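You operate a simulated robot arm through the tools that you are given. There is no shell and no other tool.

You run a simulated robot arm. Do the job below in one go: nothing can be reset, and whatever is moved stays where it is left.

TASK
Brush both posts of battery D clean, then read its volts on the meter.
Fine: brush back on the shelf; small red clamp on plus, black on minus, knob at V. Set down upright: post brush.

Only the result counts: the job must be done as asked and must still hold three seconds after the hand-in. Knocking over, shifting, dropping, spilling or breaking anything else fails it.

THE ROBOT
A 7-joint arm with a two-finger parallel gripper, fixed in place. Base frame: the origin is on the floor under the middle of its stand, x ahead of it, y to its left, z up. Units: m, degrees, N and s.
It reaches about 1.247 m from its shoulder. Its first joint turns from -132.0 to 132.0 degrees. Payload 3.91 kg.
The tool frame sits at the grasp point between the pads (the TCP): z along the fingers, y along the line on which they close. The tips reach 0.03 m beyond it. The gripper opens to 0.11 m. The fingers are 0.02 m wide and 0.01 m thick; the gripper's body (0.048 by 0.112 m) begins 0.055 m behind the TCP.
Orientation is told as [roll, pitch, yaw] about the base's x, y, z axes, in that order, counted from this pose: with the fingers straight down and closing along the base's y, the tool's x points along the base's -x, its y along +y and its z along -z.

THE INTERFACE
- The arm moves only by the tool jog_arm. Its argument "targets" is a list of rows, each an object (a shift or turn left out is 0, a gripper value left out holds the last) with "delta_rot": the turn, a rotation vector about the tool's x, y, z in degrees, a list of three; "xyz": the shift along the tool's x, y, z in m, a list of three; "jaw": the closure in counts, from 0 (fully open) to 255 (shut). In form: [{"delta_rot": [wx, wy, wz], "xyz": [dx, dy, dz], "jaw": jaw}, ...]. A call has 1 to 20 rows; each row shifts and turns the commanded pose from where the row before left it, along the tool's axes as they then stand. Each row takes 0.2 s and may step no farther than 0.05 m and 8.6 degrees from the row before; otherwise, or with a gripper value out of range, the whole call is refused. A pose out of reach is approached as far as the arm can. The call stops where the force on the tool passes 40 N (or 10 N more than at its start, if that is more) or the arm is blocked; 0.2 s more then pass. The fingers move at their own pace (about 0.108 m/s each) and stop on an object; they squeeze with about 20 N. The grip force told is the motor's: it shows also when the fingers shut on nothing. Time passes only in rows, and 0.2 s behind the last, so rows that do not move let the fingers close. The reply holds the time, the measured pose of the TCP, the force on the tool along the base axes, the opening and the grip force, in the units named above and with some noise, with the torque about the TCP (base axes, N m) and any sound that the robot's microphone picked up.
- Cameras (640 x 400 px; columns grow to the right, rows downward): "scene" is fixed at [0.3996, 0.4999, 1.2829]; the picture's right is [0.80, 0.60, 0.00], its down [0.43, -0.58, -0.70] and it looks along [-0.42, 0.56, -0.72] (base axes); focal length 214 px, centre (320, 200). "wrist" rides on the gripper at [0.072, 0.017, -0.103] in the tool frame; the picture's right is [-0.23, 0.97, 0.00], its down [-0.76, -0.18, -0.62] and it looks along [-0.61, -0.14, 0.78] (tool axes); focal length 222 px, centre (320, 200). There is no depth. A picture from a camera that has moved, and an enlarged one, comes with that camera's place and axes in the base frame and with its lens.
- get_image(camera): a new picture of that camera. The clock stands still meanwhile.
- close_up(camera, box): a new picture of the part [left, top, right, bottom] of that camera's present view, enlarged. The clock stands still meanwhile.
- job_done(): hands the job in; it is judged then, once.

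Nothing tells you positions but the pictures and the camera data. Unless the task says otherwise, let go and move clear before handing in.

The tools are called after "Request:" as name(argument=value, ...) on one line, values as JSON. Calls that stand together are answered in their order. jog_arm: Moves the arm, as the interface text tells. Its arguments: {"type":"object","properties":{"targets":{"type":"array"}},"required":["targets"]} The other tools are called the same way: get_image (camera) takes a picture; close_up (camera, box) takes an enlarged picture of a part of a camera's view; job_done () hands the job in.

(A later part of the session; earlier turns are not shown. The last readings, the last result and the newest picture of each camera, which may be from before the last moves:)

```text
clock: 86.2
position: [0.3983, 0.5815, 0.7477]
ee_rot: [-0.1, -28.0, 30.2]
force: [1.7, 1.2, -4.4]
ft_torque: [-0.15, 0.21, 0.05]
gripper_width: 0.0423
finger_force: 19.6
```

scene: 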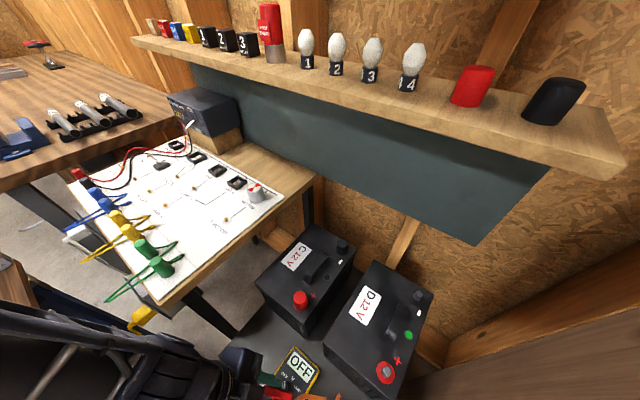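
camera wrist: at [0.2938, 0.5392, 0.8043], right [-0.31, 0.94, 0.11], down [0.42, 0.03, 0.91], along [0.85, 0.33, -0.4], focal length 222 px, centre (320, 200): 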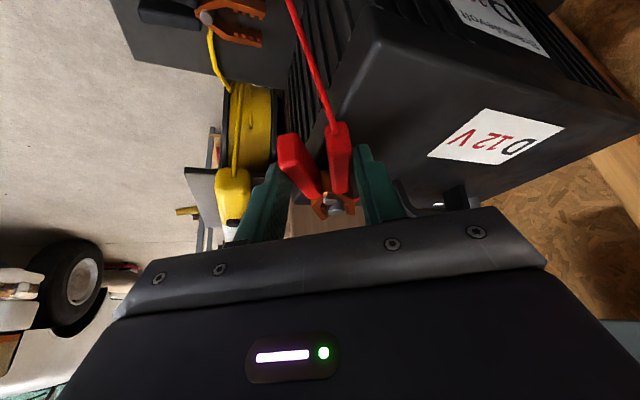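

The load is nearly neutral now. I'll open the fingers and see whether the clamp stays on the post.

Request:
jog_arm(targets=[{"jaw": 120}, {"jaw": 95}, {}, {}])

Request:
close_up(camera="scene", box=[320, 310, 440, 400])

Request:
close_up(camera="wrist", box=[240, 80, 420, 230])

```text
clock: 87.2
position: [0.3999, 0.5824, 0.7499]
ee_rot: [0.0, -28.0, 30.1]
force: [0.0, 0.0, 0.7]
ft_torque: [-0.01, -0.03, -0.02]
gripper_width: 0.0692
finger_force: 0.0
```

```text
4.44 times, centred on (380, 355) of scene
camera zoom: at [0.3996, 0.4999, 1.2829], right [0.8, 0.6, 0.0], down [0.43, -0.58, -0.7], along [-0.42, 0.56, -0.72], focal length 953 px, centre (53, -489)
```

zoom: 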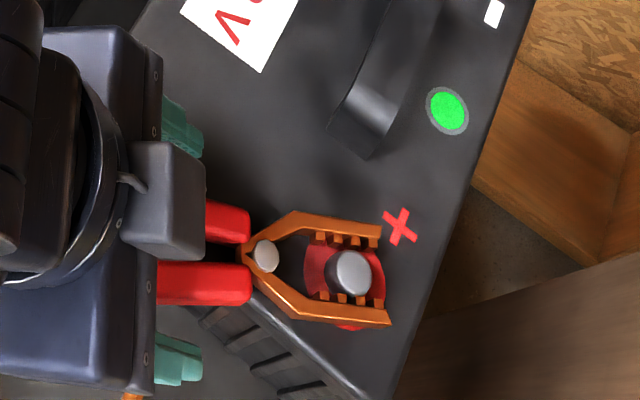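

```text
2.67 times, centred on (330, 155) of wrist
camera zoom: at [0.2936, 0.5396, 0.8061], right [-0.32, 0.94, 0.11], down [0.42, 0.04, 0.91], along [0.85, 0.33, -0.41], focal length 592 px, centre (293, 320)
```

zoom: 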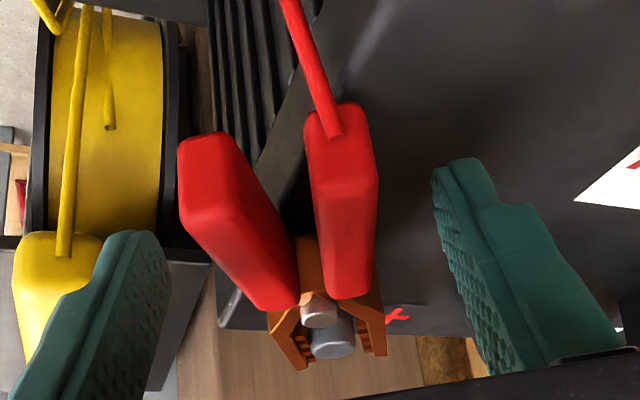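

The clamp stays put around the post after release. I'll withdraw along the finger axis and look again.

Request:
jog_arm(targets=[{"xyz": [0, 0, -0.02]}, {"xyz": [0, 0, -0.03]}, {"xyz": [0, 0, -0.04]}, {"xyz": [0, 0, -0.04]}, {}])

Request:
get_image(camera="wrist")

Request:
close_up(camera="scene", box=[260, 260, 440, 400])

```text
clock: 88.4
position: [0.3476, 0.5503, 0.8665]
ee_rot: [0.0, -28.0, 30.1]
force: [0.2, -0.4, 0.0]
ft_torque: [-0.01, 0.01, 0.0]
gripper_width: 0.069
finger_force: 0.0
```

```text
taken
camera wrist: at [0.2407, 0.5076, 0.9231], right [-0.32, 0.94, 0.11], down [0.42, 0.04, 0.91], along [0.85, 0.33, -0.41], focal length 222 px, centre (320, 200)
```

wrist: 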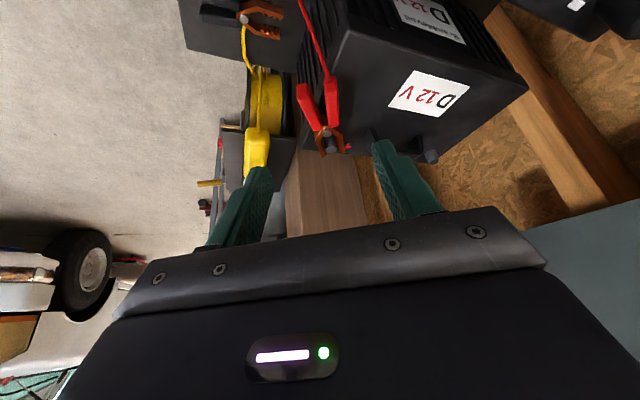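

```text
2.86 times, centred on (350, 330) of scene
camera zoom: at [0.3996, 0.4999, 1.2829], right [0.8, 0.6, 0.0], down [0.43, -0.58, -0.7], along [-0.42, 0.56, -0.72], focal length 613 px, centre (234, -171)
```

zoom: 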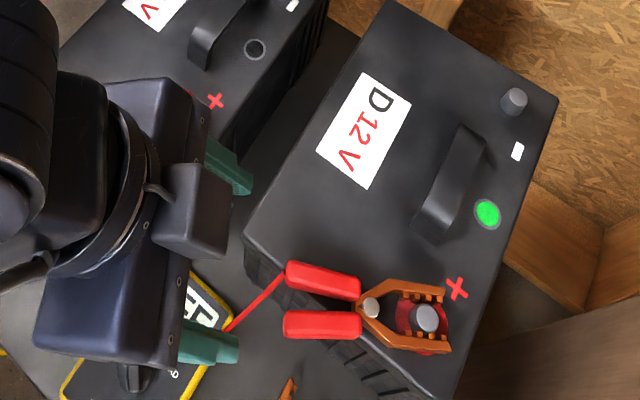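

The red clamp sits level on the plus post. Now the black clamp: I turn the hand back and move above its handles near (0.437, 0.45).

Request:
jog_arm(targets=[{"delta_rot": [-3.52, 0, -6.62]}, {"delta_rot": [-3.52, 0, -6.62]}, {"delta_rot": [-3.52, 0, -6.62]}, {"delta_rot": [-3.52, 0, -6.62]}, {"delta_rot": [-3.52, 0, -6.62]}, {"delta_rot": [-3.52, 0, -6.62]}, {"delta_rot": [-3.52, 0, -6.62]}, {"delta_rot": [-3.52, 0, -6.62]}, {"xyz": [0.0362, -0.0225, 0.0148]}, {"xyz": [0.0362, -0.0225, 0.0148]}, {"xyz": [0.0362, -0.0225, 0.0148]}, {"xyz": [0.0362, -0.0225, 0.0148], "jaw": 80}, {}])

Request:
get_image(camera="wrist")

Request:
get_image(camera="scene")

```text
clock: 91.2
position: [0.4368, 0.4521, 0.7449]
ee_rot: [0.0, -28.0, 90.1]
force: [-0.7, 0.2, -0.1]
ft_torque: [-0.02, 0.0, -0.02]
gripper_width: 0.0752
finger_force: 0.0
```

```text
taken
camera wrist: at [0.4198, 0.339, 0.8014], right [-0.97, 0.2, 0.11], down [0.18, 0.38, 0.91], along [0.14, 0.9, -0.41], focal length 222 px, centre (320, 200)
```

wrist: 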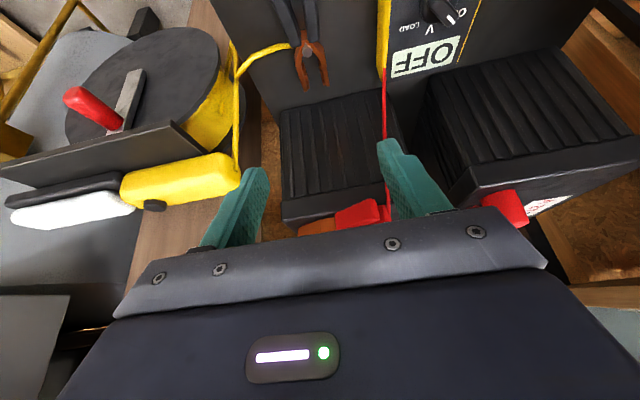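

```text
taken
```

scene: 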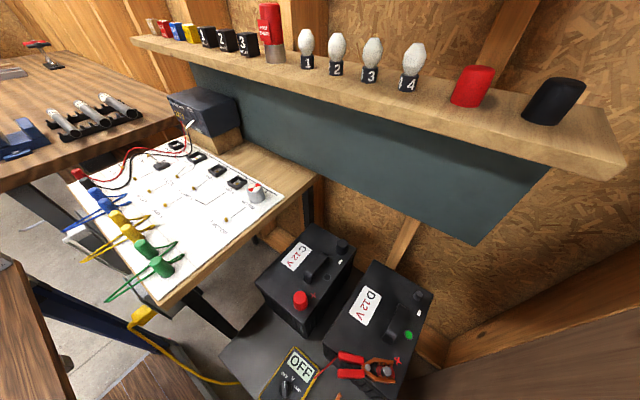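

Request:
close_up(camera="wrist", box=[240, 0, 400, 100])

```text
4.00 times, centred on (320, 50) of wrist
camera zoom: at [0.4198, 0.339, 0.8014], right [-0.97, 0.2, 0.11], down [0.18, 0.38, 0.91], along [0.14, 0.9, -0.41], focal length 888 px, centre (320, 800)
```

zoom: 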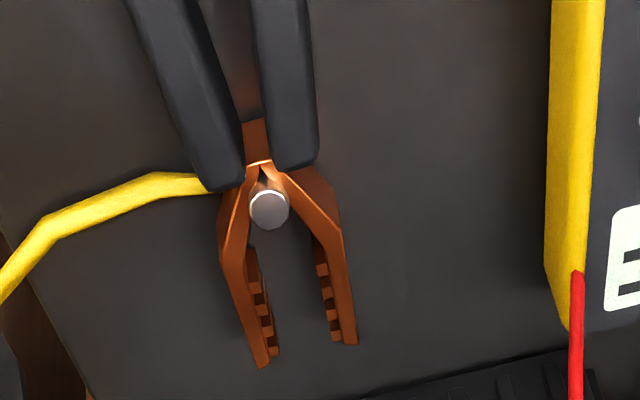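

The black clamp's handles are centred at x≈0.4396 with width about 0.042 m, and the yellow cord lies ahead of where the fingers go. I'll shift 3 mm and lower to just above it.

Request:
jog_arm(targets=[{"xyz": [0.01935, -0.0026, 0.0364]}, {"xyz": [0.01935, 0, 0.0364]}, {"xyz": [0.01935, 0, 0.0364]}, {"xyz": [0.01935, 0, 0.0364]}, {}])

Request:
get_image(camera="wrist")

Request:
get_image(camera="scene")

```text
clock: 92.4
position: [0.4414, 0.4518, 0.5782]
ee_rot: [0.0, -27.9, 90.1]
force: [-0.5, 0.5, 0.8]
ft_torque: [-0.01, 0.02, -0.03]
gripper_width: 0.0757
finger_force: 0.1
```

```text
taken
camera wrist: at [0.4229, 0.3393, 0.6345], right [-0.97, 0.2, 0.11], down [0.18, 0.38, 0.91], along [0.14, 0.9, -0.41], focal length 222 px, centre (320, 200)
```

wrist: 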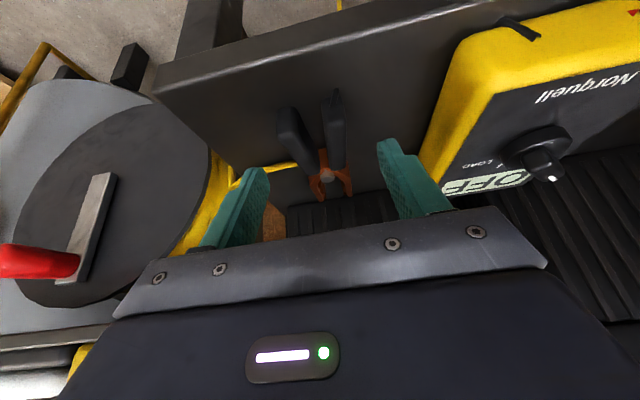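

```text
taken
```

scene: 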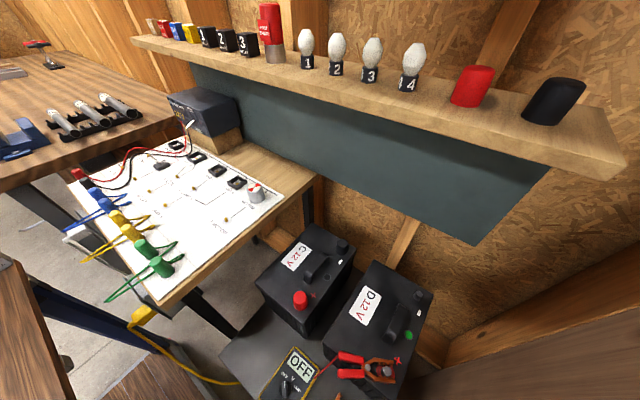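

Aligned, with the meter clear of the right finger. I'll lower the last 2 cm in small steps.

Request:
jog_arm(targets=[{"xyz": [0.0042, 0, 0.0079]}, {"xyz": [0.0028, 0, 0.0053]}, {}])

Request:
jog_arm(targets=[{"xyz": [0.0014, 0, 0.0026]}, {}])

Request:
close_up(camera="wrist", box=[220, 60, 440, 240])

```text
clock: 93.2
position: [0.4397, 0.4524, 0.5651]
ee_rot: [0.0, -27.9, 90.1]
force: [-1.3, 0.6, -0.1]
ft_torque: [-0.03, -0.02, -0.01]
gripper_width: 0.0755
finger_force: 0.0
```

```text
clock: 93.8
position: [0.4401, 0.4515, 0.5611]
ee_rot: [0.0, -28.0, 90.0]
force: [-0.3, -0.2, -0.7]
ft_torque: [-0.05, 0.0, 0.0]
gripper_width: 0.0758
finger_force: 0.1
```

```text
2.22 times, centred on (330, 150) of wrist
camera zoom: at [0.4226, 0.3391, 0.618], right [-0.97, 0.2, 0.11], down [0.18, 0.38, 0.91], along [0.14, 0.9, -0.41], focal length 494 px, centre (298, 311)
```

zoom: 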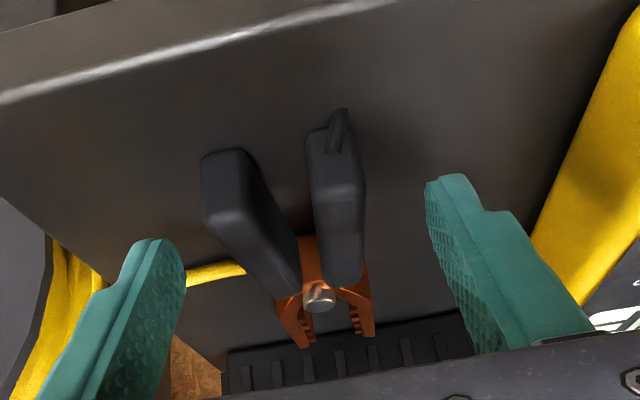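

Request:
jog_arm(targets=[{"xyz": [0.0007, 0, 0.0013]}, {"jaw": 150}, {"jaw": 255}, {}, {}, {}])

Request:
close_up(camera="wrist", box=[220, 60, 440, 240])

```text
clock: 95.2
position: [0.4408, 0.4525, 0.5605]
ee_rot: [0.0, -27.9, 90.2]
force: [-0.1, 0.0, -0.2]
ft_torque: [-0.02, -0.05, -0.01]
gripper_width: 0.0422
finger_force: 19.9
```

```text
2.22 times, centred on (330, 150) of wrist
camera zoom: at [0.4231, 0.3392, 0.6168], right [-0.97, 0.2, 0.11], down [0.18, 0.38, 0.91], along [0.14, 0.9, -0.41], focal length 494 px, centre (298, 311)
```

zoom: 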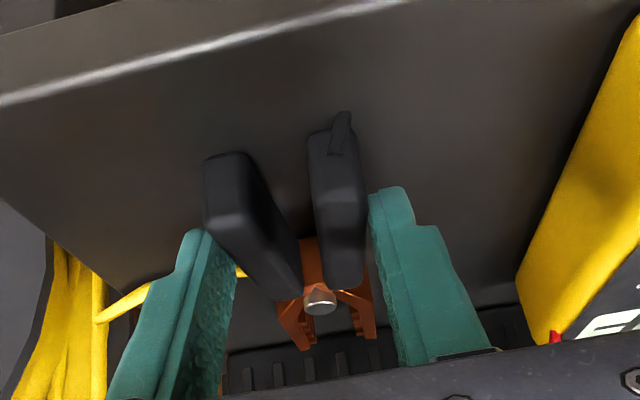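

The black clamp is gripped the same way. I'll lift it, back away from the red clamp's handles, and rise.

Request:
jog_arm(targets=[{"xyz": [-0.0047, 0, -0.0088]}, {"xyz": [-0.0094, 0, -0.0177]}, {"xyz": [0.0104, 0, -0.0338]}, {"xyz": [0.0104, 0, -0.0338]}, {"xyz": [-0.0211, 0, -0.0397]}, {"xyz": [-0.0211, 0, -0.0397]}, {"xyz": [-0.0211, 0, -0.0397]}, {"xyz": [-0.0211, 0, -0.0397]}, {}])

Request:
get_image(camera="wrist")

Request:
close_up(camera="scene", box=[220, 240, 460, 400])

```text
clock: 97.2
position: [0.4404, 0.4013, 0.8205]
ee_rot: [0.0, -27.9, 90.0]
force: [0.1, -0.5, -0.5]
ft_torque: [0.0, -0.01, -0.02]
gripper_width: 0.0424
finger_force: 19.2
```

```text
taken
camera wrist: at [0.4235, 0.2881, 0.8765], right [-0.97, 0.2, 0.11], down [0.18, 0.38, 0.91], along [0.14, 0.9, -0.41], focal length 222 px, centre (320, 200)
```

wrist: 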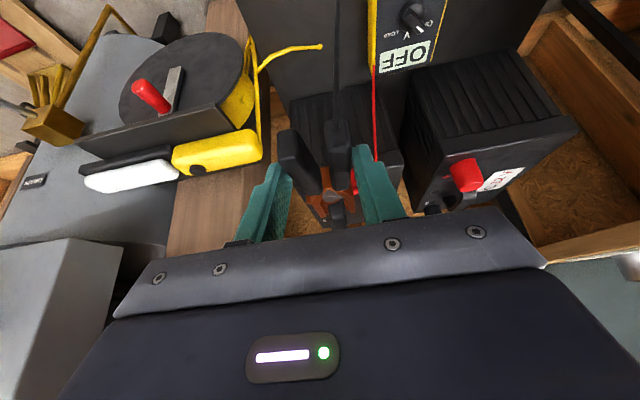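

```text
2.50 times, centred on (340, 320) of scene
camera zoom: at [0.3996, 0.4999, 1.2829], right [0.8, 0.6, 0.0], down [0.43, -0.58, -0.7], along [-0.42, 0.56, -0.72], focal length 536 px, centre (270, -100)
```

zoom: 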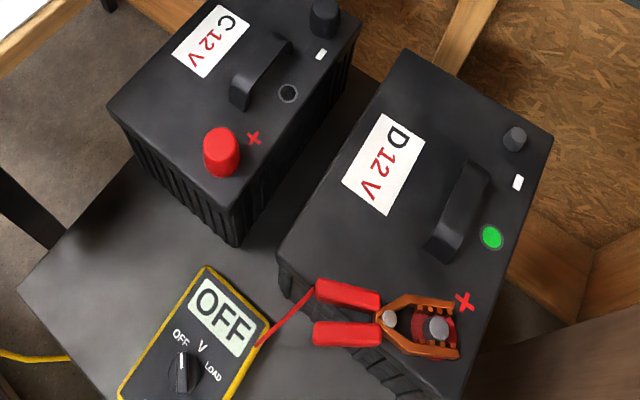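

The black clamp is free with its lead trailing. I'll move left, turn the hand to the same 30° heading, then travel toward the minus post.

Request:
jog_arm(targets=[{"xyz": [0, 0.0367, 0]}, {"xyz": [0, 0.0367, 0]}, {"xyz": [0, 0.0367, 0]}, {"delta_rot": [3.52, 0, 6.62]}, {"delta_rot": [3.52, 0, 6.62]}, {"delta_rot": [3.52, 0, 6.62]}, {"delta_rot": [3.52, 0, 6.62]}, {"delta_rot": [3.52, 0, 6.62]}, {"delta_rot": [3.52, 0, 6.62]}, {"delta_rot": [3.52, 0, 6.62]}, {"delta_rot": [3.52, 0, 6.62]}, {}])

Request:
get_image(camera="wrist")

Request:
get_image(camera="scene")

```text
clock: 99.8
position: [0.33, 0.402, 0.8201]
ee_rot: [-0.1, -27.9, 30.0]
force: [-0.2, 0.0, -1.3]
ft_torque: [-0.01, 0.03, 0.03]
gripper_width: 0.0422
finger_force: 19.9
```

```text
taken
camera wrist: at [0.2238, 0.3597, 0.8761], right [-0.31, 0.94, 0.11], down [0.42, 0.04, 0.91], along [0.85, 0.33, -0.41], focal length 222 px, centre (320, 200)
```

wrist: 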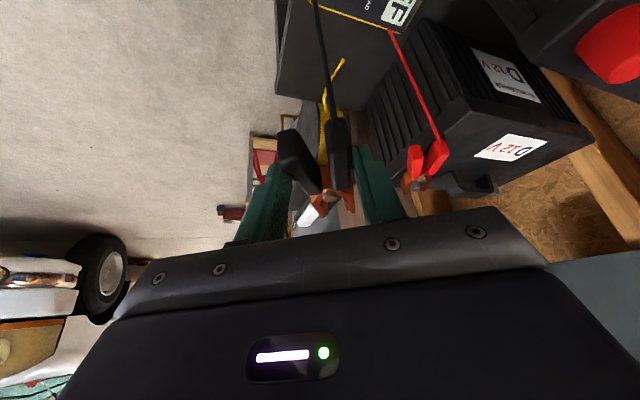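

```text
taken
```

scene: 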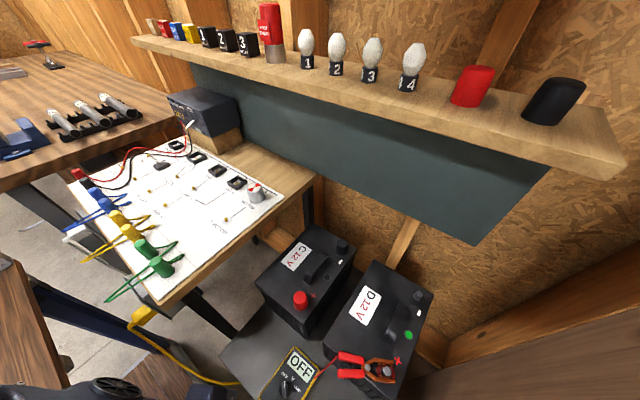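

The red clamp remains in place. I'll carry the black clamp to just above the minus post.

Request:
jog_arm(targets=[{"xyz": [-0.0232, 0.03154, 0.01486]}, {"xyz": [-0.0232, 0.03154, 0.01486]}, {"xyz": [-0.0232, 0.03154, 0.01486]}, {"xyz": [-0.0232, 0.03154, 0.01486]}, {"xyz": [-0.0232, 0.03154, 0.01486]}, {"xyz": [-0.0232, 0.03154, 0.01486]}, {"xyz": [-0.0232, 0.03154, 0.01486]}, {"xyz": [-0.0232, 0.03154, 0.01486]}, {"xyz": [-0.0232, 0.03154, 0.01486]}, {}])

Request:
get_image(camera="scene")

Request:
get_image(camera="wrist")

Request:
close_up(camera="scene", box=[340, 250, 460, 340])

```text
clock: 102.0
position: [0.4033, 0.7703, 0.8012]
ee_rot: [0.0, -28.0, 30.1]
force: [1.5, -0.1, -0.4]
ft_torque: [-0.02, 0.02, 0.0]
gripper_width: 0.0421
finger_force: 19.9
```

```text
taken
```

scene: 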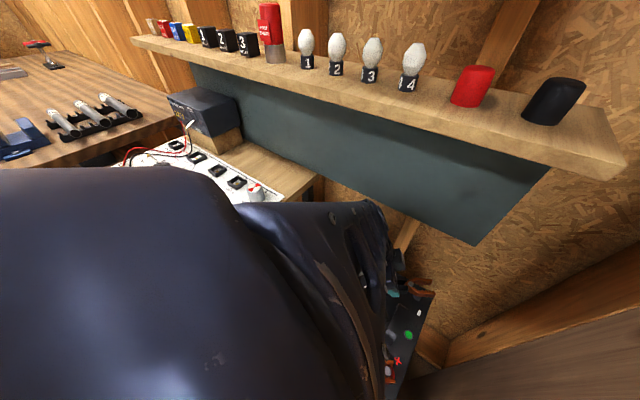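

```text
taken
camera wrist: at [0.2964, 0.7291, 0.8577], right [-0.31, 0.94, 0.11], down [0.42, 0.04, 0.91], along [0.85, 0.33, -0.41], focal length 222 px, centre (320, 200)
```

wrist: 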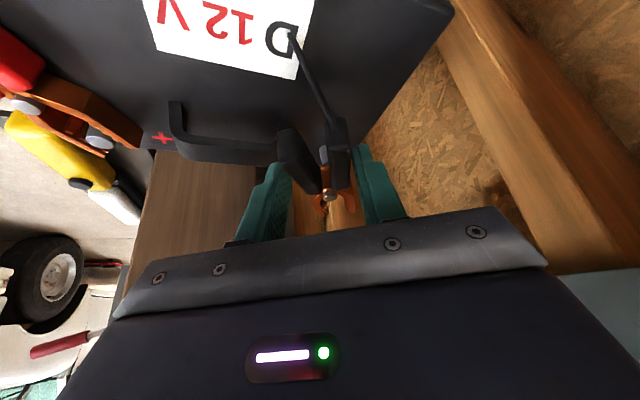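

```text
4.44 times, centred on (400, 295) of scene
camera zoom: at [0.3996, 0.4999, 1.2829], right [0.8, 0.6, 0.0], down [0.43, -0.58, -0.7], along [-0.42, 0.56, -0.72], focal length 953 px, centre (-36, -222)
```

zoom: 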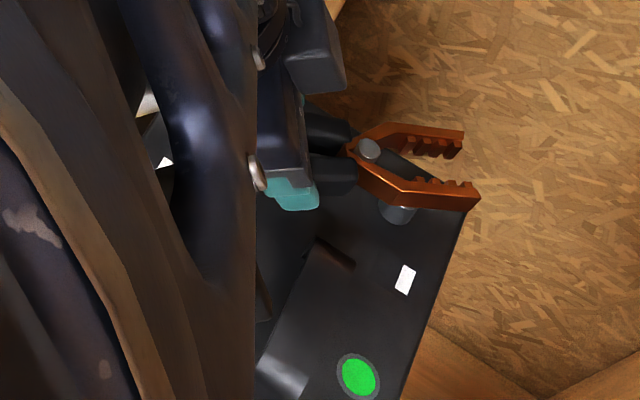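

The clamp is over the minus post; I need a more precise alignment check from the wrist camera.

Request:
close_up(camera="wrist", box=[260, 110, 400, 230])

Request:
close_up(camera="scene", box=[390, 265, 440, 305])

```text
3.33 times, centred on (330, 170) of wrist
camera zoom: at [0.2964, 0.7291, 0.8577], right [-0.31, 0.94, 0.11], down [0.42, 0.04, 0.91], along [0.85, 0.33, -0.41], focal length 740 px, centre (287, 300)
```

zoom: 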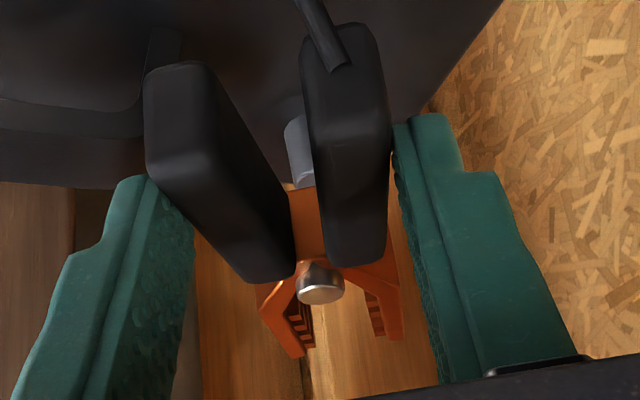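

```text
10.00 times, centred on (415, 285) of scene
camera zoom: at [0.3996, 0.4999, 1.2829], right [0.8, 0.6, 0.0], down [0.43, -0.58, -0.7], along [-0.42, 0.56, -0.72], focal length 2145 px, centre (-630, -650)
```

zoom: 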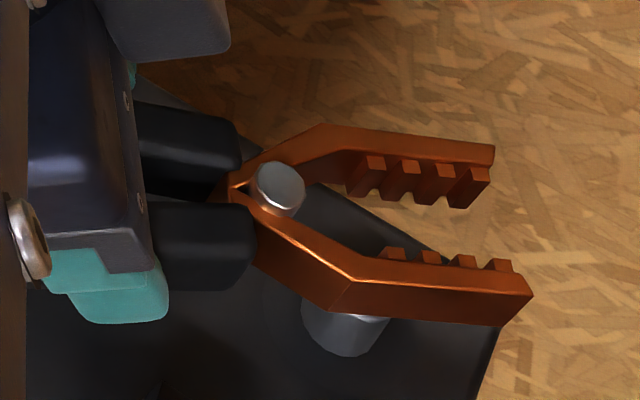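

The jaws look a couple of millimetres to the near side, so I'll shift 2 mm sideways and lower to just above the post top, then recheck.

Request:
jog_arm(targets=[{"xyz": [0, 0.002, 0]}, {"xyz": [0.0073, 0, 0.0137]}, {"xyz": [0.0073, 0, 0.0137]}, {}])

Request:
close_up(camera="scene", box=[390, 265, 440, 305])

Request:
close_up(camera="wrist", box=[260, 110, 400, 230])

```text
clock: 103.0
position: [0.4013, 0.7727, 0.7704]
ee_rot: [0.0, -28.0, 30.2]
force: [0.0, 0.6, -1.1]
ft_torque: [-0.03, 0.02, 0.03]
gripper_width: 0.0423
finger_force: 19.9
```

```text
10.00 times, centred on (415, 285) of scene
camera zoom: at [0.3996, 0.4999, 1.2829], right [0.8, 0.6, 0.0], down [0.43, -0.58, -0.7], along [-0.42, 0.56, -0.72], focal length 2145 px, centre (-630, -650)
```

zoom: 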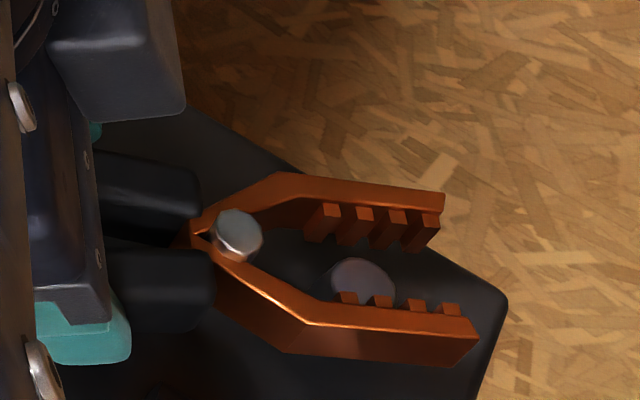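

```text
3.33 times, centred on (330, 170) of wrist
camera zoom: at [0.2954, 0.7305, 0.8261], right [-0.32, 0.94, 0.11], down [0.42, 0.04, 0.91], along [0.85, 0.33, -0.41], focal length 740 px, centre (287, 300)
```

zoom: 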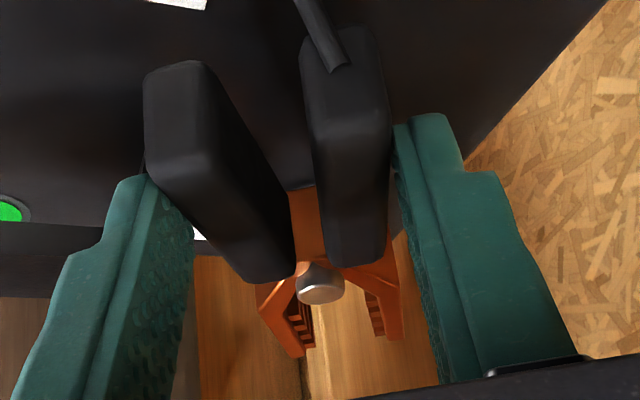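

Laterally the jaws and the post now agree within about half a millimetre. I'll lower the remaining 2 cm over the post.

Request:
jog_arm(targets=[{"xyz": [0.0035, 0, 0.0066]}, {"xyz": [0.0035, 0, 0.0066]}, {"xyz": [0.0019, 0, 0.0035]}, {}])

Request:
close_up(camera="scene", box=[390, 265, 440, 305])

```text
clock: 104.0
position: [0.4008, 0.7716, 0.752]
ee_rot: [0.0, -28.1, 30.1]
force: [-3.4, -7.3, 11.8]
ft_torque: [-0.12, -0.04, -0.16]
gripper_width: 0.0426
finger_force: 19.9
```

```text
10.00 times, centred on (415, 285) of scene
camera zoom: at [0.3996, 0.4999, 1.2829], right [0.8, 0.6, 0.0], down [0.43, -0.58, -0.7], along [-0.42, 0.56, -0.72], focal length 2145 px, centre (-630, -650)
```

zoom: 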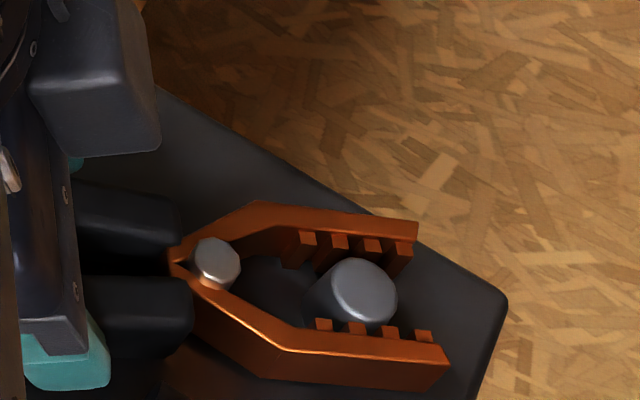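

The post is inside the jaws with light contact (12 N). I'll ease off 1 mm and release with a small opening, since the battery's carry handle is close to one finger.

Request:
jog_arm(targets=[{"xyz": [-0.0005, 0, -0.0009]}, {}, {"jaw": 150}, {"jaw": 134}, {}, {}])

Request:
close_up(camera="scene", box=[390, 265, 440, 305])

Request:
close_up(camera="wrist", box=[240, 80, 420, 230])

```text
clock: 105.4
position: [0.4019, 0.7726, 0.7517]
ee_rot: [0.1, -28.0, 30.1]
force: [-0.3, 0.8, 0.7]
ft_torque: [-0.03, 0.01, -0.02]
gripper_width: 0.0523
finger_force: 0.0
```

```text
10.00 times, centred on (415, 285) of scene
camera zoom: at [0.3996, 0.4999, 1.2829], right [0.8, 0.6, 0.0], down [0.43, -0.58, -0.7], along [-0.42, 0.56, -0.72], focal length 2145 px, centre (-630, -650)
```

zoom: 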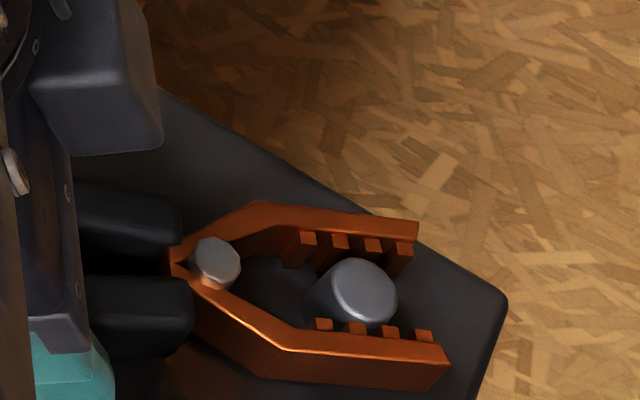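

```text
2.67 times, centred on (330, 155) of wrist
camera zoom: at [0.2953, 0.7308, 0.8083], right [-0.32, 0.94, 0.11], down [0.42, 0.04, 0.91], along [0.85, 0.33, -0.41], focal length 592 px, centre (293, 320)
```

zoom: 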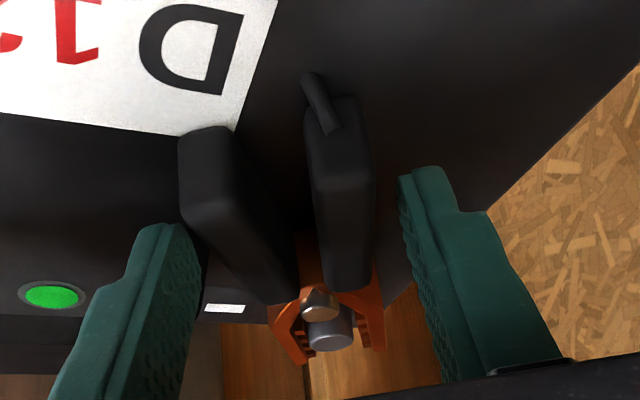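

The clamp stayed exactly in place on release. I'll withdraw slowly along the finger axis and check it isn't dragged.

Request:
jog_arm(targets=[{"xyz": [0, 0, -0.008]}, {"xyz": [0, 0, -0.008]}, {"xyz": [0, 0, -0.01]}, {}])

Request:
close_up(camera="scene", box=[390, 265, 440, 305])

Request:
close_up(camera="wrist", box=[240, 80, 420, 230])

```text
clock: 106.4
position: [0.39, 0.7668, 0.7758]
ee_rot: [-0.1, -28.1, 30.1]
force: [0.4, -0.6, 0.1]
ft_torque: [-0.02, 0.06, 0.02]
gripper_width: 0.0521
finger_force: 0.2
```

```text
10.00 times, centred on (415, 285) of scene
camera zoom: at [0.3996, 0.4999, 1.2829], right [0.8, 0.6, 0.0], down [0.43, -0.58, -0.7], along [-0.42, 0.56, -0.72], focal length 2145 px, centre (-630, -650)
```

zoom: 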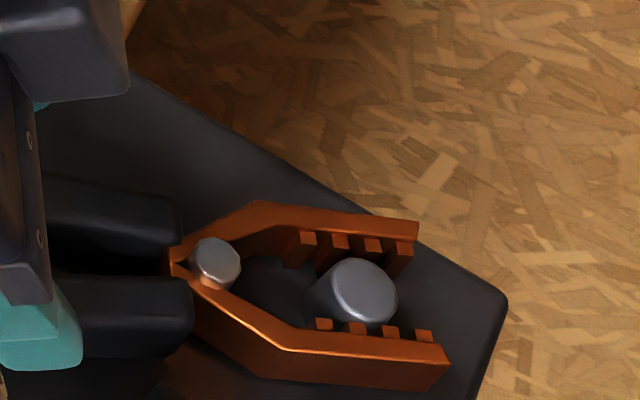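

```text
2.67 times, centred on (330, 155) of wrist
camera zoom: at [0.284, 0.7243, 0.8316], right [-0.31, 0.94, 0.11], down [0.42, 0.04, 0.91], along [0.85, 0.33, -0.41], focal length 592 px, centre (293, 320)
```

zoom: 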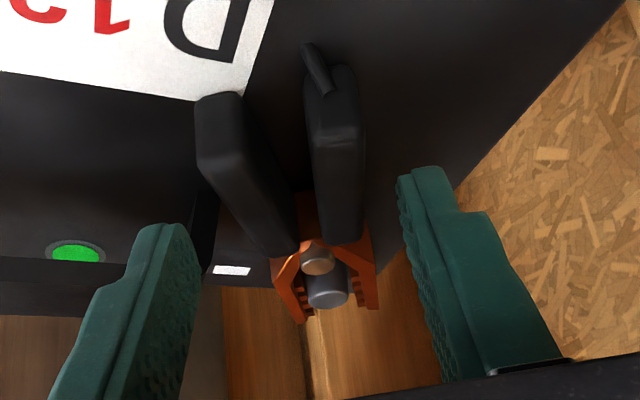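

Both clamps are in place and the black one didn't move. I'll withdraw from under the shelf, straighten the hand, and position the camera almost directly above the meter knob.

Request:
jog_arm(targets=[{"xyz": [0, 0, -0.033]}, {"xyz": [0, 0, -0.033]}, {"xyz": [0, 0, -0.034]}, {"xyz": [0.021, -0.0371, -0.0111]}, {"xyz": [0.021, -0.0371, -0.0111]}, {"xyz": [0.021, -0.0371, -0.0111]}, {"xyz": [0.021, -0.0371, -0.0111]}, {"xyz": [0.021, -0.0371, -0.0111]}, {"delta_rot": [-3.52, 0, -6.62]}, {"delta_rot": [-3.52, 0, -6.62]}, {"delta_rot": [-3.52, 0, -6.62]}, {"delta_rot": [-3.52, 0, -6.62]}, {"delta_rot": [-3.52, 0, -6.62]}, {"delta_rot": [-3.52, 0, -6.62]}, {"delta_rot": [-3.52, 0, -6.62]}, {"delta_rot": [-3.52, 0, -6.62]}, {"delta_rot": [0, 7, 0]}, {"delta_rot": [0, 7, 0]}, {"delta_rot": [0, 7, 0]}, {"delta_rot": [0, 7, 0]}])

Request:
get_image(camera="wrist")

Request:
get_image(camera="scene")

```text
clock: 110.6
position: [0.3403, 0.5224, 0.8615]
ee_rot: [-0.1, 0.1, 90.0]
force: [0.0, 0.3, -0.3]
ft_torque: [-0.01, 0.06, 0.01]
gripper_width: 0.0523
finger_force: 0.0
```

```text
taken
camera wrist: at [0.3227, 0.45, 0.9649], right [-0.97, 0.23, 0.0], down [0.18, 0.76, 0.62], along [0.14, 0.61, -0.78], focal length 222 px, centre (320, 200)
```

wrist: 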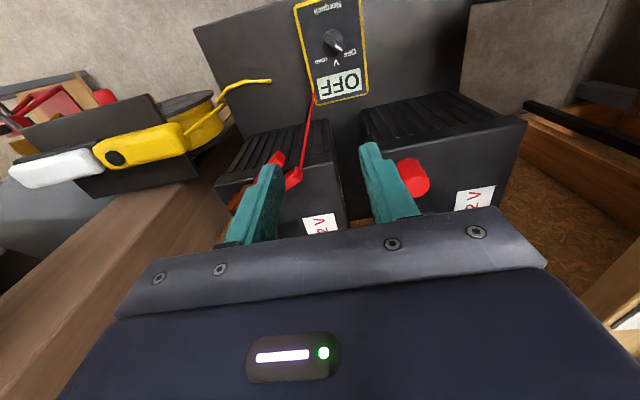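

```text
taken
```

scene: 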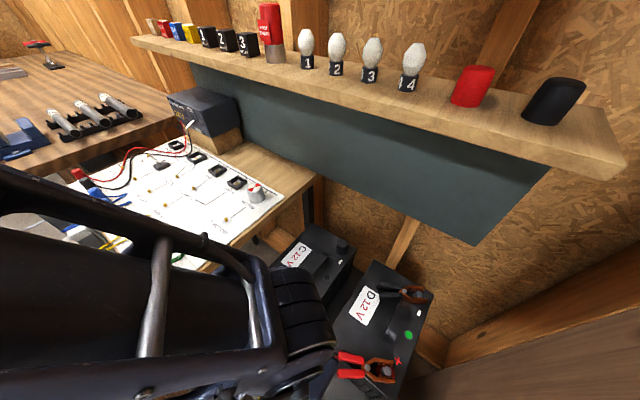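

Request:
close_up(camera="wrist", box=[285, 0, 385, 110])

Request:
close_up(camera="scene", box=[320, 260, 460, 400])

```text
3.64 times, centred on (335, 55) of wrist
camera zoom: at [0.3227, 0.45, 0.9649], right [-0.97, 0.23, 0.0], down [0.18, 0.76, 0.62], along [0.14, 0.61, -0.78], focal length 808 px, centre (266, 727)
```

zoom: 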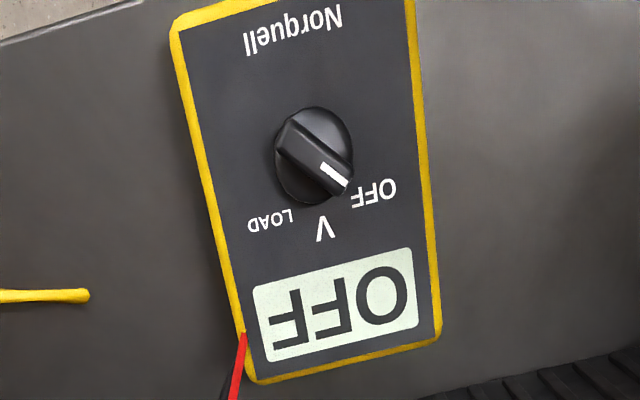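

```text
2.86 times, centred on (390, 330) of scene
camera zoom: at [0.3996, 0.4999, 1.2829], right [0.8, 0.6, 0.0], down [0.43, -0.58, -0.7], along [-0.42, 0.56, -0.72], focal length 613 px, centre (120, -171)
```

zoom: 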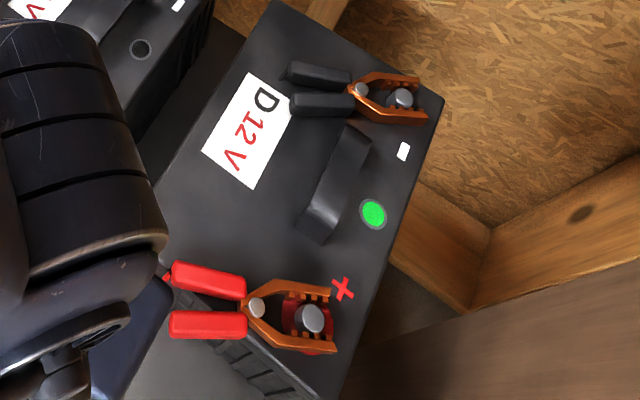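

The view shows the knob at about (0.309, 0.478), its bar pointing about 40° off toward OFF, with V straight ahead (+y) and LOAD on the other side. I'll turn the hand to match the bar, move above it, and check clearances.

Request:
jog_arm(targets=[{"delta_rot": [0, 0, -7.66]}, {"delta_rot": [0, 0, -7.66]}, {"delta_rot": [0, 0, -7.66]}, {"delta_rot": [0, 0, -7.66]}, {"delta_rot": [0, 0, -7.66]}, {"xyz": [0.0031, 0.0104, 0.03]}, {"xyz": [0.0031, 0.0104, 0.03]}, {"xyz": [0.0031, 0.0104, 0.03]}, {"xyz": [0.0031, 0.0104, 0.03]}, {"xyz": [0.0031, 0.0104, 0.03]}, {}])

Request:
get_image(camera="wrist")

Request:
get_image(camera="scene")

```text
clock: 113.0
position: [0.3082, 0.4788, 0.7114]
ee_rot: [0.0, 0.1, 128.4]
force: [0.6, 0.4, 0.1]
ft_torque: [0.02, -0.01, 0.01]
gripper_width: 0.0524
finger_force: 0.0
```

```text
taken
camera wrist: at [0.3401, 0.412, 0.8142], right [-0.9, -0.43, 0.0], down [-0.33, 0.71, 0.62], along [-0.27, 0.56, -0.78], focal length 222 px, centre (320, 200)
```

wrist: 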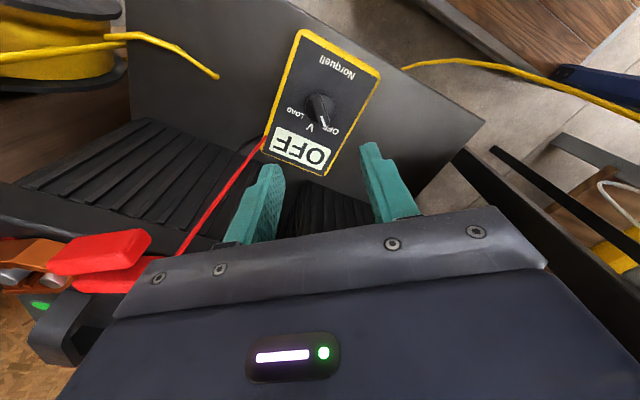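

```text
taken
```

scene: 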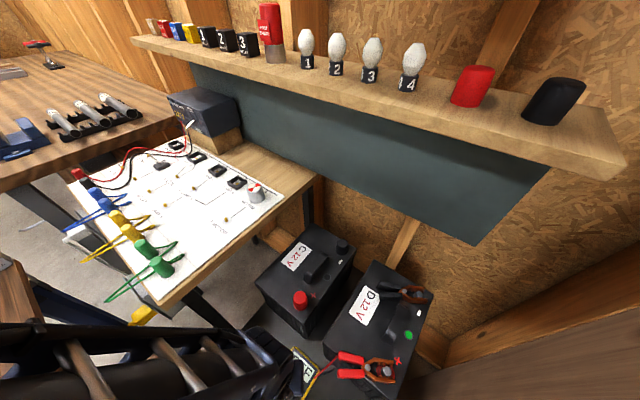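

The forearm is clear of the table, and the knob is nearly centred under the hand. I'll zoom in to fine-align.

Request:
close_up(camera="wrist", box=[260, 60, 390, 180])

```text
3.33 times, centred on (325, 120) of wrist
camera zoom: at [0.3401, 0.412, 0.8142], right [-0.9, -0.43, 0.0], down [-0.33, 0.71, 0.62], along [-0.27, 0.56, -0.78], focal length 740 px, centre (303, 467)
```

zoom: 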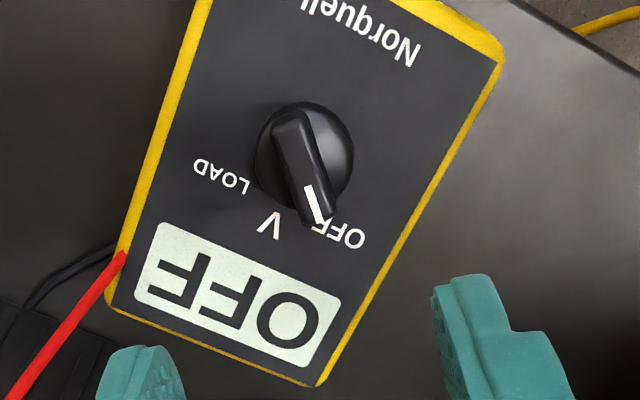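

The bar is parallel to the finger pads and centred within 2 mm. I'll correct that and descend to just above the knob.

Request:
jog_arm(targets=[{"xyz": [0.002, 0.0009, 0]}, {"xyz": [0, 0, 0.03]}, {"xyz": [0, 0, 0.03]}, {"xyz": [0, 0, 0.03]}, {}])

Request:
get_image(camera="wrist")

Request:
close_up(camera="wrist", box=[230, 90, 420, 240])

Request:
get_image(camera="scene")

```text
clock: 114.2
position: [0.3112, 0.4773, 0.6203]
ee_rot: [0.0, 0.0, 128.4]
force: [0.2, -0.6, -0.5]
ft_torque: [0.01, 0.0, 0.02]
gripper_width: 0.0523
finger_force: 0.0
```

```text
taken
camera wrist: at [0.3422, 0.4093, 0.7224], right [-0.9, -0.43, 0.0], down [-0.33, 0.71, 0.62], along [-0.27, 0.56, -0.78], focal length 222 px, centre (320, 200)
```

wrist: 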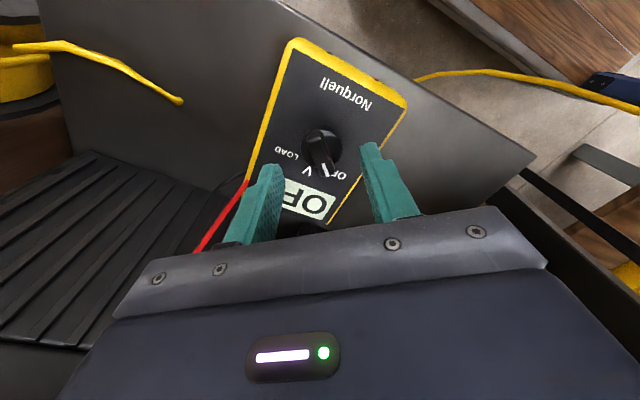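

```text
2.67 times, centred on (325, 165) of wrist
camera zoom: at [0.3422, 0.4093, 0.7224], right [-0.9, -0.43, 0.0], down [-0.33, 0.71, 0.62], along [-0.27, 0.56, -0.78], focal length 592 px, centre (307, 293)
```

zoom: 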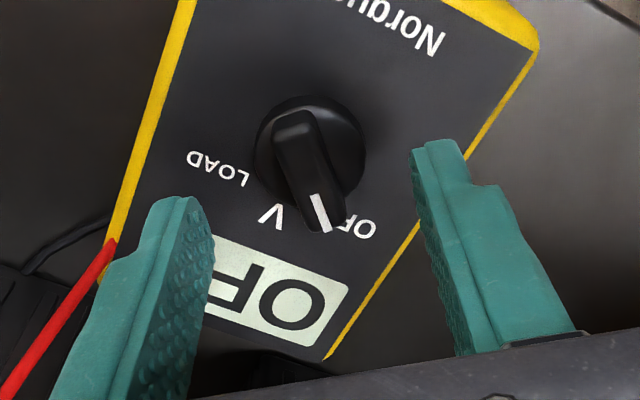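

```text
taken
```

scene: 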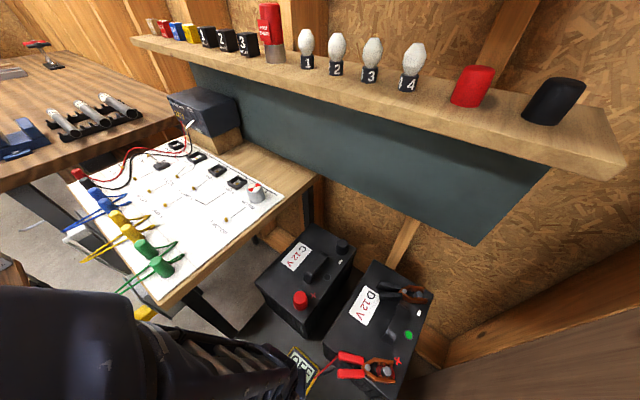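

Request:
jog_arm(targets=[{"xyz": [-0.0008, 0, 0.008]}, {"xyz": [0, 0, 0.008]}, {}])

Request:
close_up(camera="wrist", box=[230, 90, 420, 240])

Request:
close_up(camera="scene", box=[260, 330, 340, 400])

```text
clock: 115.0
position: [0.3108, 0.4775, 0.6056]
ee_rot: [0.0, -0.1, 128.4]
force: [0.5, 0.1, 0.1]
ft_torque: [0.01, 0.01, 0.01]
gripper_width: 0.0525
finger_force: 0.2
```

```text
2.67 times, centred on (325, 165) of wrist
camera zoom: at [0.3413, 0.4098, 0.7077], right [-0.9, -0.43, 0.0], down [-0.33, 0.71, 0.62], along [-0.27, 0.56, -0.78], focal length 592 px, centre (307, 293)
```

zoom: 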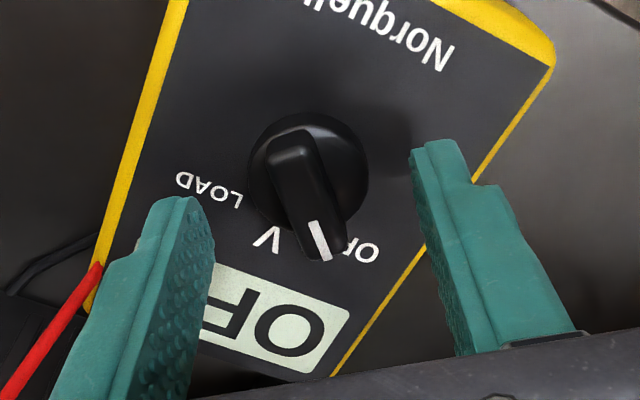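

```text
5.71 times, centred on (300, 365) of scene
camera zoom: at [0.3996, 0.4999, 1.2829], right [0.8, 0.6, 0.0], down [0.43, -0.58, -0.7], along [-0.42, 0.56, -0.72], focal length 1226 px, centre (434, -743)
```

zoom: 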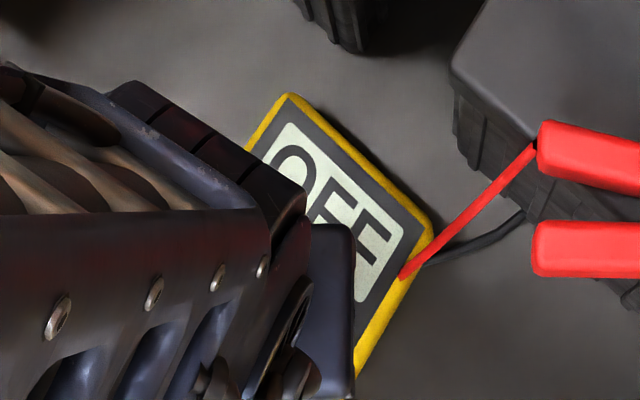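

The fingertips are about level with the bar top. I'll go 6 mm lower so the pads overlap the bar, watching for contact.

Request:
jog_arm(targets=[{"xyz": [0, 0, 0.003]}, {"xyz": [0, 0, 0.003]}, {}])

Request:
close_up(camera="wrist", box=[230, 90, 420, 240])

```text
clock: 115.8
position: [0.3088, 0.477, 0.6002]
ee_rot: [-0.1, 0.0, 128.5]
force: [-0.5, 0.2, 0.4]
ft_torque: [0.0, 0.02, 0.01]
gripper_width: 0.0524
finger_force: 0.1
```

```text
2.67 times, centred on (325, 165) of wrist
camera zoom: at [0.341, 0.4095, 0.7025], right [-0.9, -0.43, 0.0], down [-0.33, 0.71, 0.62], along [-0.27, 0.56, -0.78], focal length 592 px, centre (307, 293)
```

zoom: 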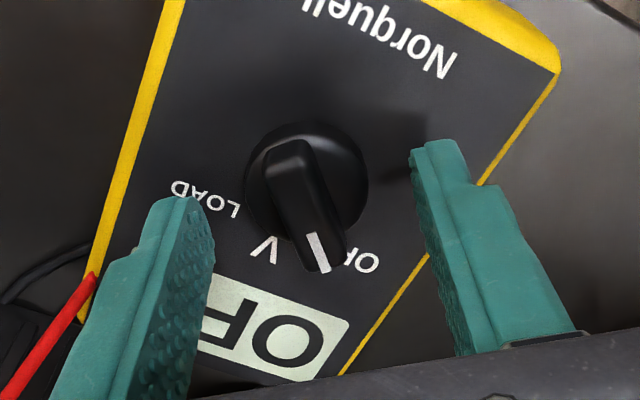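

The bar is centred between the pads to within half a millimetre. I'll close gently on it in stages.

Request:
jog_arm(targets=[{"jaw": 180}, {"jaw": 205}, {"jaw": 215}, {}])

Request:
close_up(camera="wrist", box=[230, 90, 420, 240])

```text
clock: 116.8
position: [0.3096, 0.4777, 0.5992]
ee_rot: [0.1, 0.0, 128.4]
force: [-1.7, -0.2, 2.5]
ft_torque: [-0.09, 0.01, -0.03]
gripper_width: 0.0296
finger_force: 19.9
```

```text
2.67 times, centred on (325, 165) of wrist
camera zoom: at [0.3409, 0.4094, 0.7026], right [-0.9, -0.43, 0.0], down [-0.33, 0.71, 0.62], along [-0.27, 0.56, -0.78], focal length 592 px, centre (307, 293)
```

zoom: 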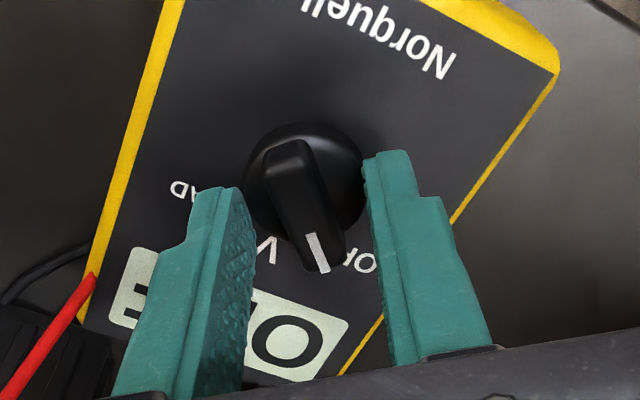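

The fingers have closed on the round disc of the knob (about 0.03 m) rather than the bar. That may turn it by friction, so I'll try a small clockwise turn and look.

Request:
jog_arm(targets=[{"delta_rot": [0, 0, 6]}, {"delta_rot": [0, 0, 6]}, {}])

Request:
close_up(camera="wrist", box=[230, 90, 420, 240])

Request:
close_up(camera="scene", box=[260, 330, 340, 400])

```text
clock: 117.6
position: [0.3093, 0.4771, 0.6006]
ee_rot: [-0.1, 0.0, 116.4]
force: [-1.4, 1.9, -0.4]
ft_torque: [0.14, 0.13, 0.01]
gripper_width: 0.0298
finger_force: 20.6
```

```text
2.67 times, centred on (325, 165) of wrist
camera zoom: at [0.3261, 0.4041, 0.7026], right [-0.97, -0.23, 0.0], down [-0.18, 0.76, 0.62], along [-0.14, 0.61, -0.78], focal length 592 px, centre (307, 293)
```

zoom: 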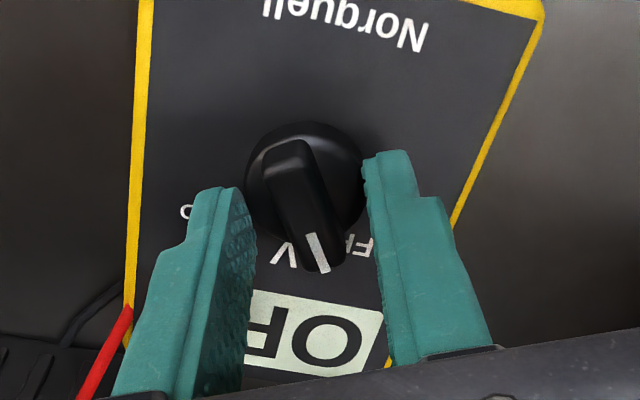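

```text
5.71 times, centred on (300, 365) of scene
camera zoom: at [0.3996, 0.4999, 1.2829], right [0.8, 0.6, 0.0], down [0.43, -0.58, -0.7], along [-0.42, 0.56, -0.72], focal length 1226 px, centre (434, -743)
```

zoom: 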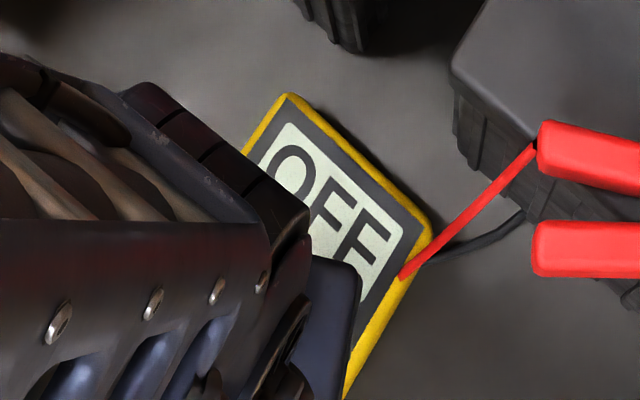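

The knob turns with the fingers and the meter stays put. I'll continue turning by another 24° and check the pointer against V.

Request:
jog_arm(targets=[{"delta_rot": [0, 0, 6]}, {"delta_rot": [0, 0, 6]}, {"delta_rot": [0, 0, 6]}, {"delta_rot": [0, 0, 6]}, {}])

Request:
close_up(camera="wrist", box=[230, 90, 420, 240])

Request:
close_up(camera="scene", box=[260, 330, 340, 400])

```text
clock: 118.8
position: [0.3089, 0.4761, 0.6004]
ee_rot: [0.0, 0.0, 92.3]
force: [-0.8, -0.2, -0.4]
ft_torque: [-0.1, 0.03, -0.02]
gripper_width: 0.0295
finger_force: 20.2
```

```text
2.67 times, centred on (325, 165) of wrist
camera zoom: at [0.295, 0.4037, 0.7027], right [-0.98, 0.19, 0.0], down [0.15, 0.77, 0.62], along [0.12, 0.61, -0.78], focal length 592 px, centre (307, 293)
```

zoom: 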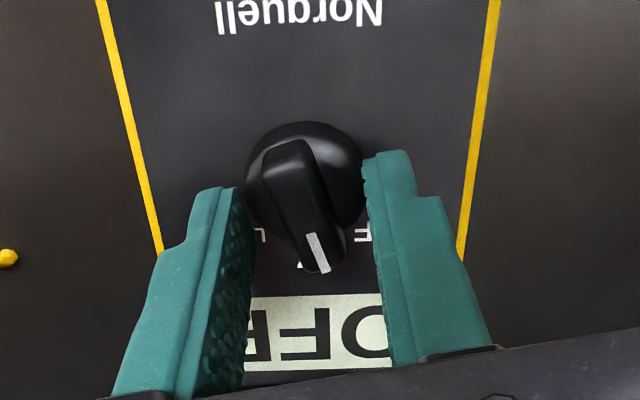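

```text
5.71 times, centred on (300, 365) of scene
camera zoom: at [0.3996, 0.4999, 1.2829], right [0.8, 0.6, 0.0], down [0.43, -0.58, -0.7], along [-0.42, 0.56, -0.72], focal length 1226 px, centre (434, -743)
```

zoom: 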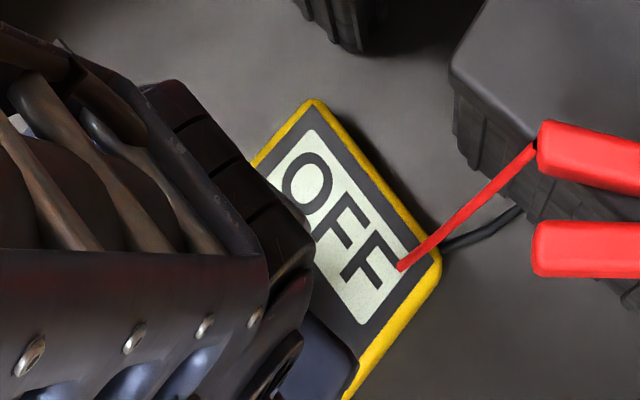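

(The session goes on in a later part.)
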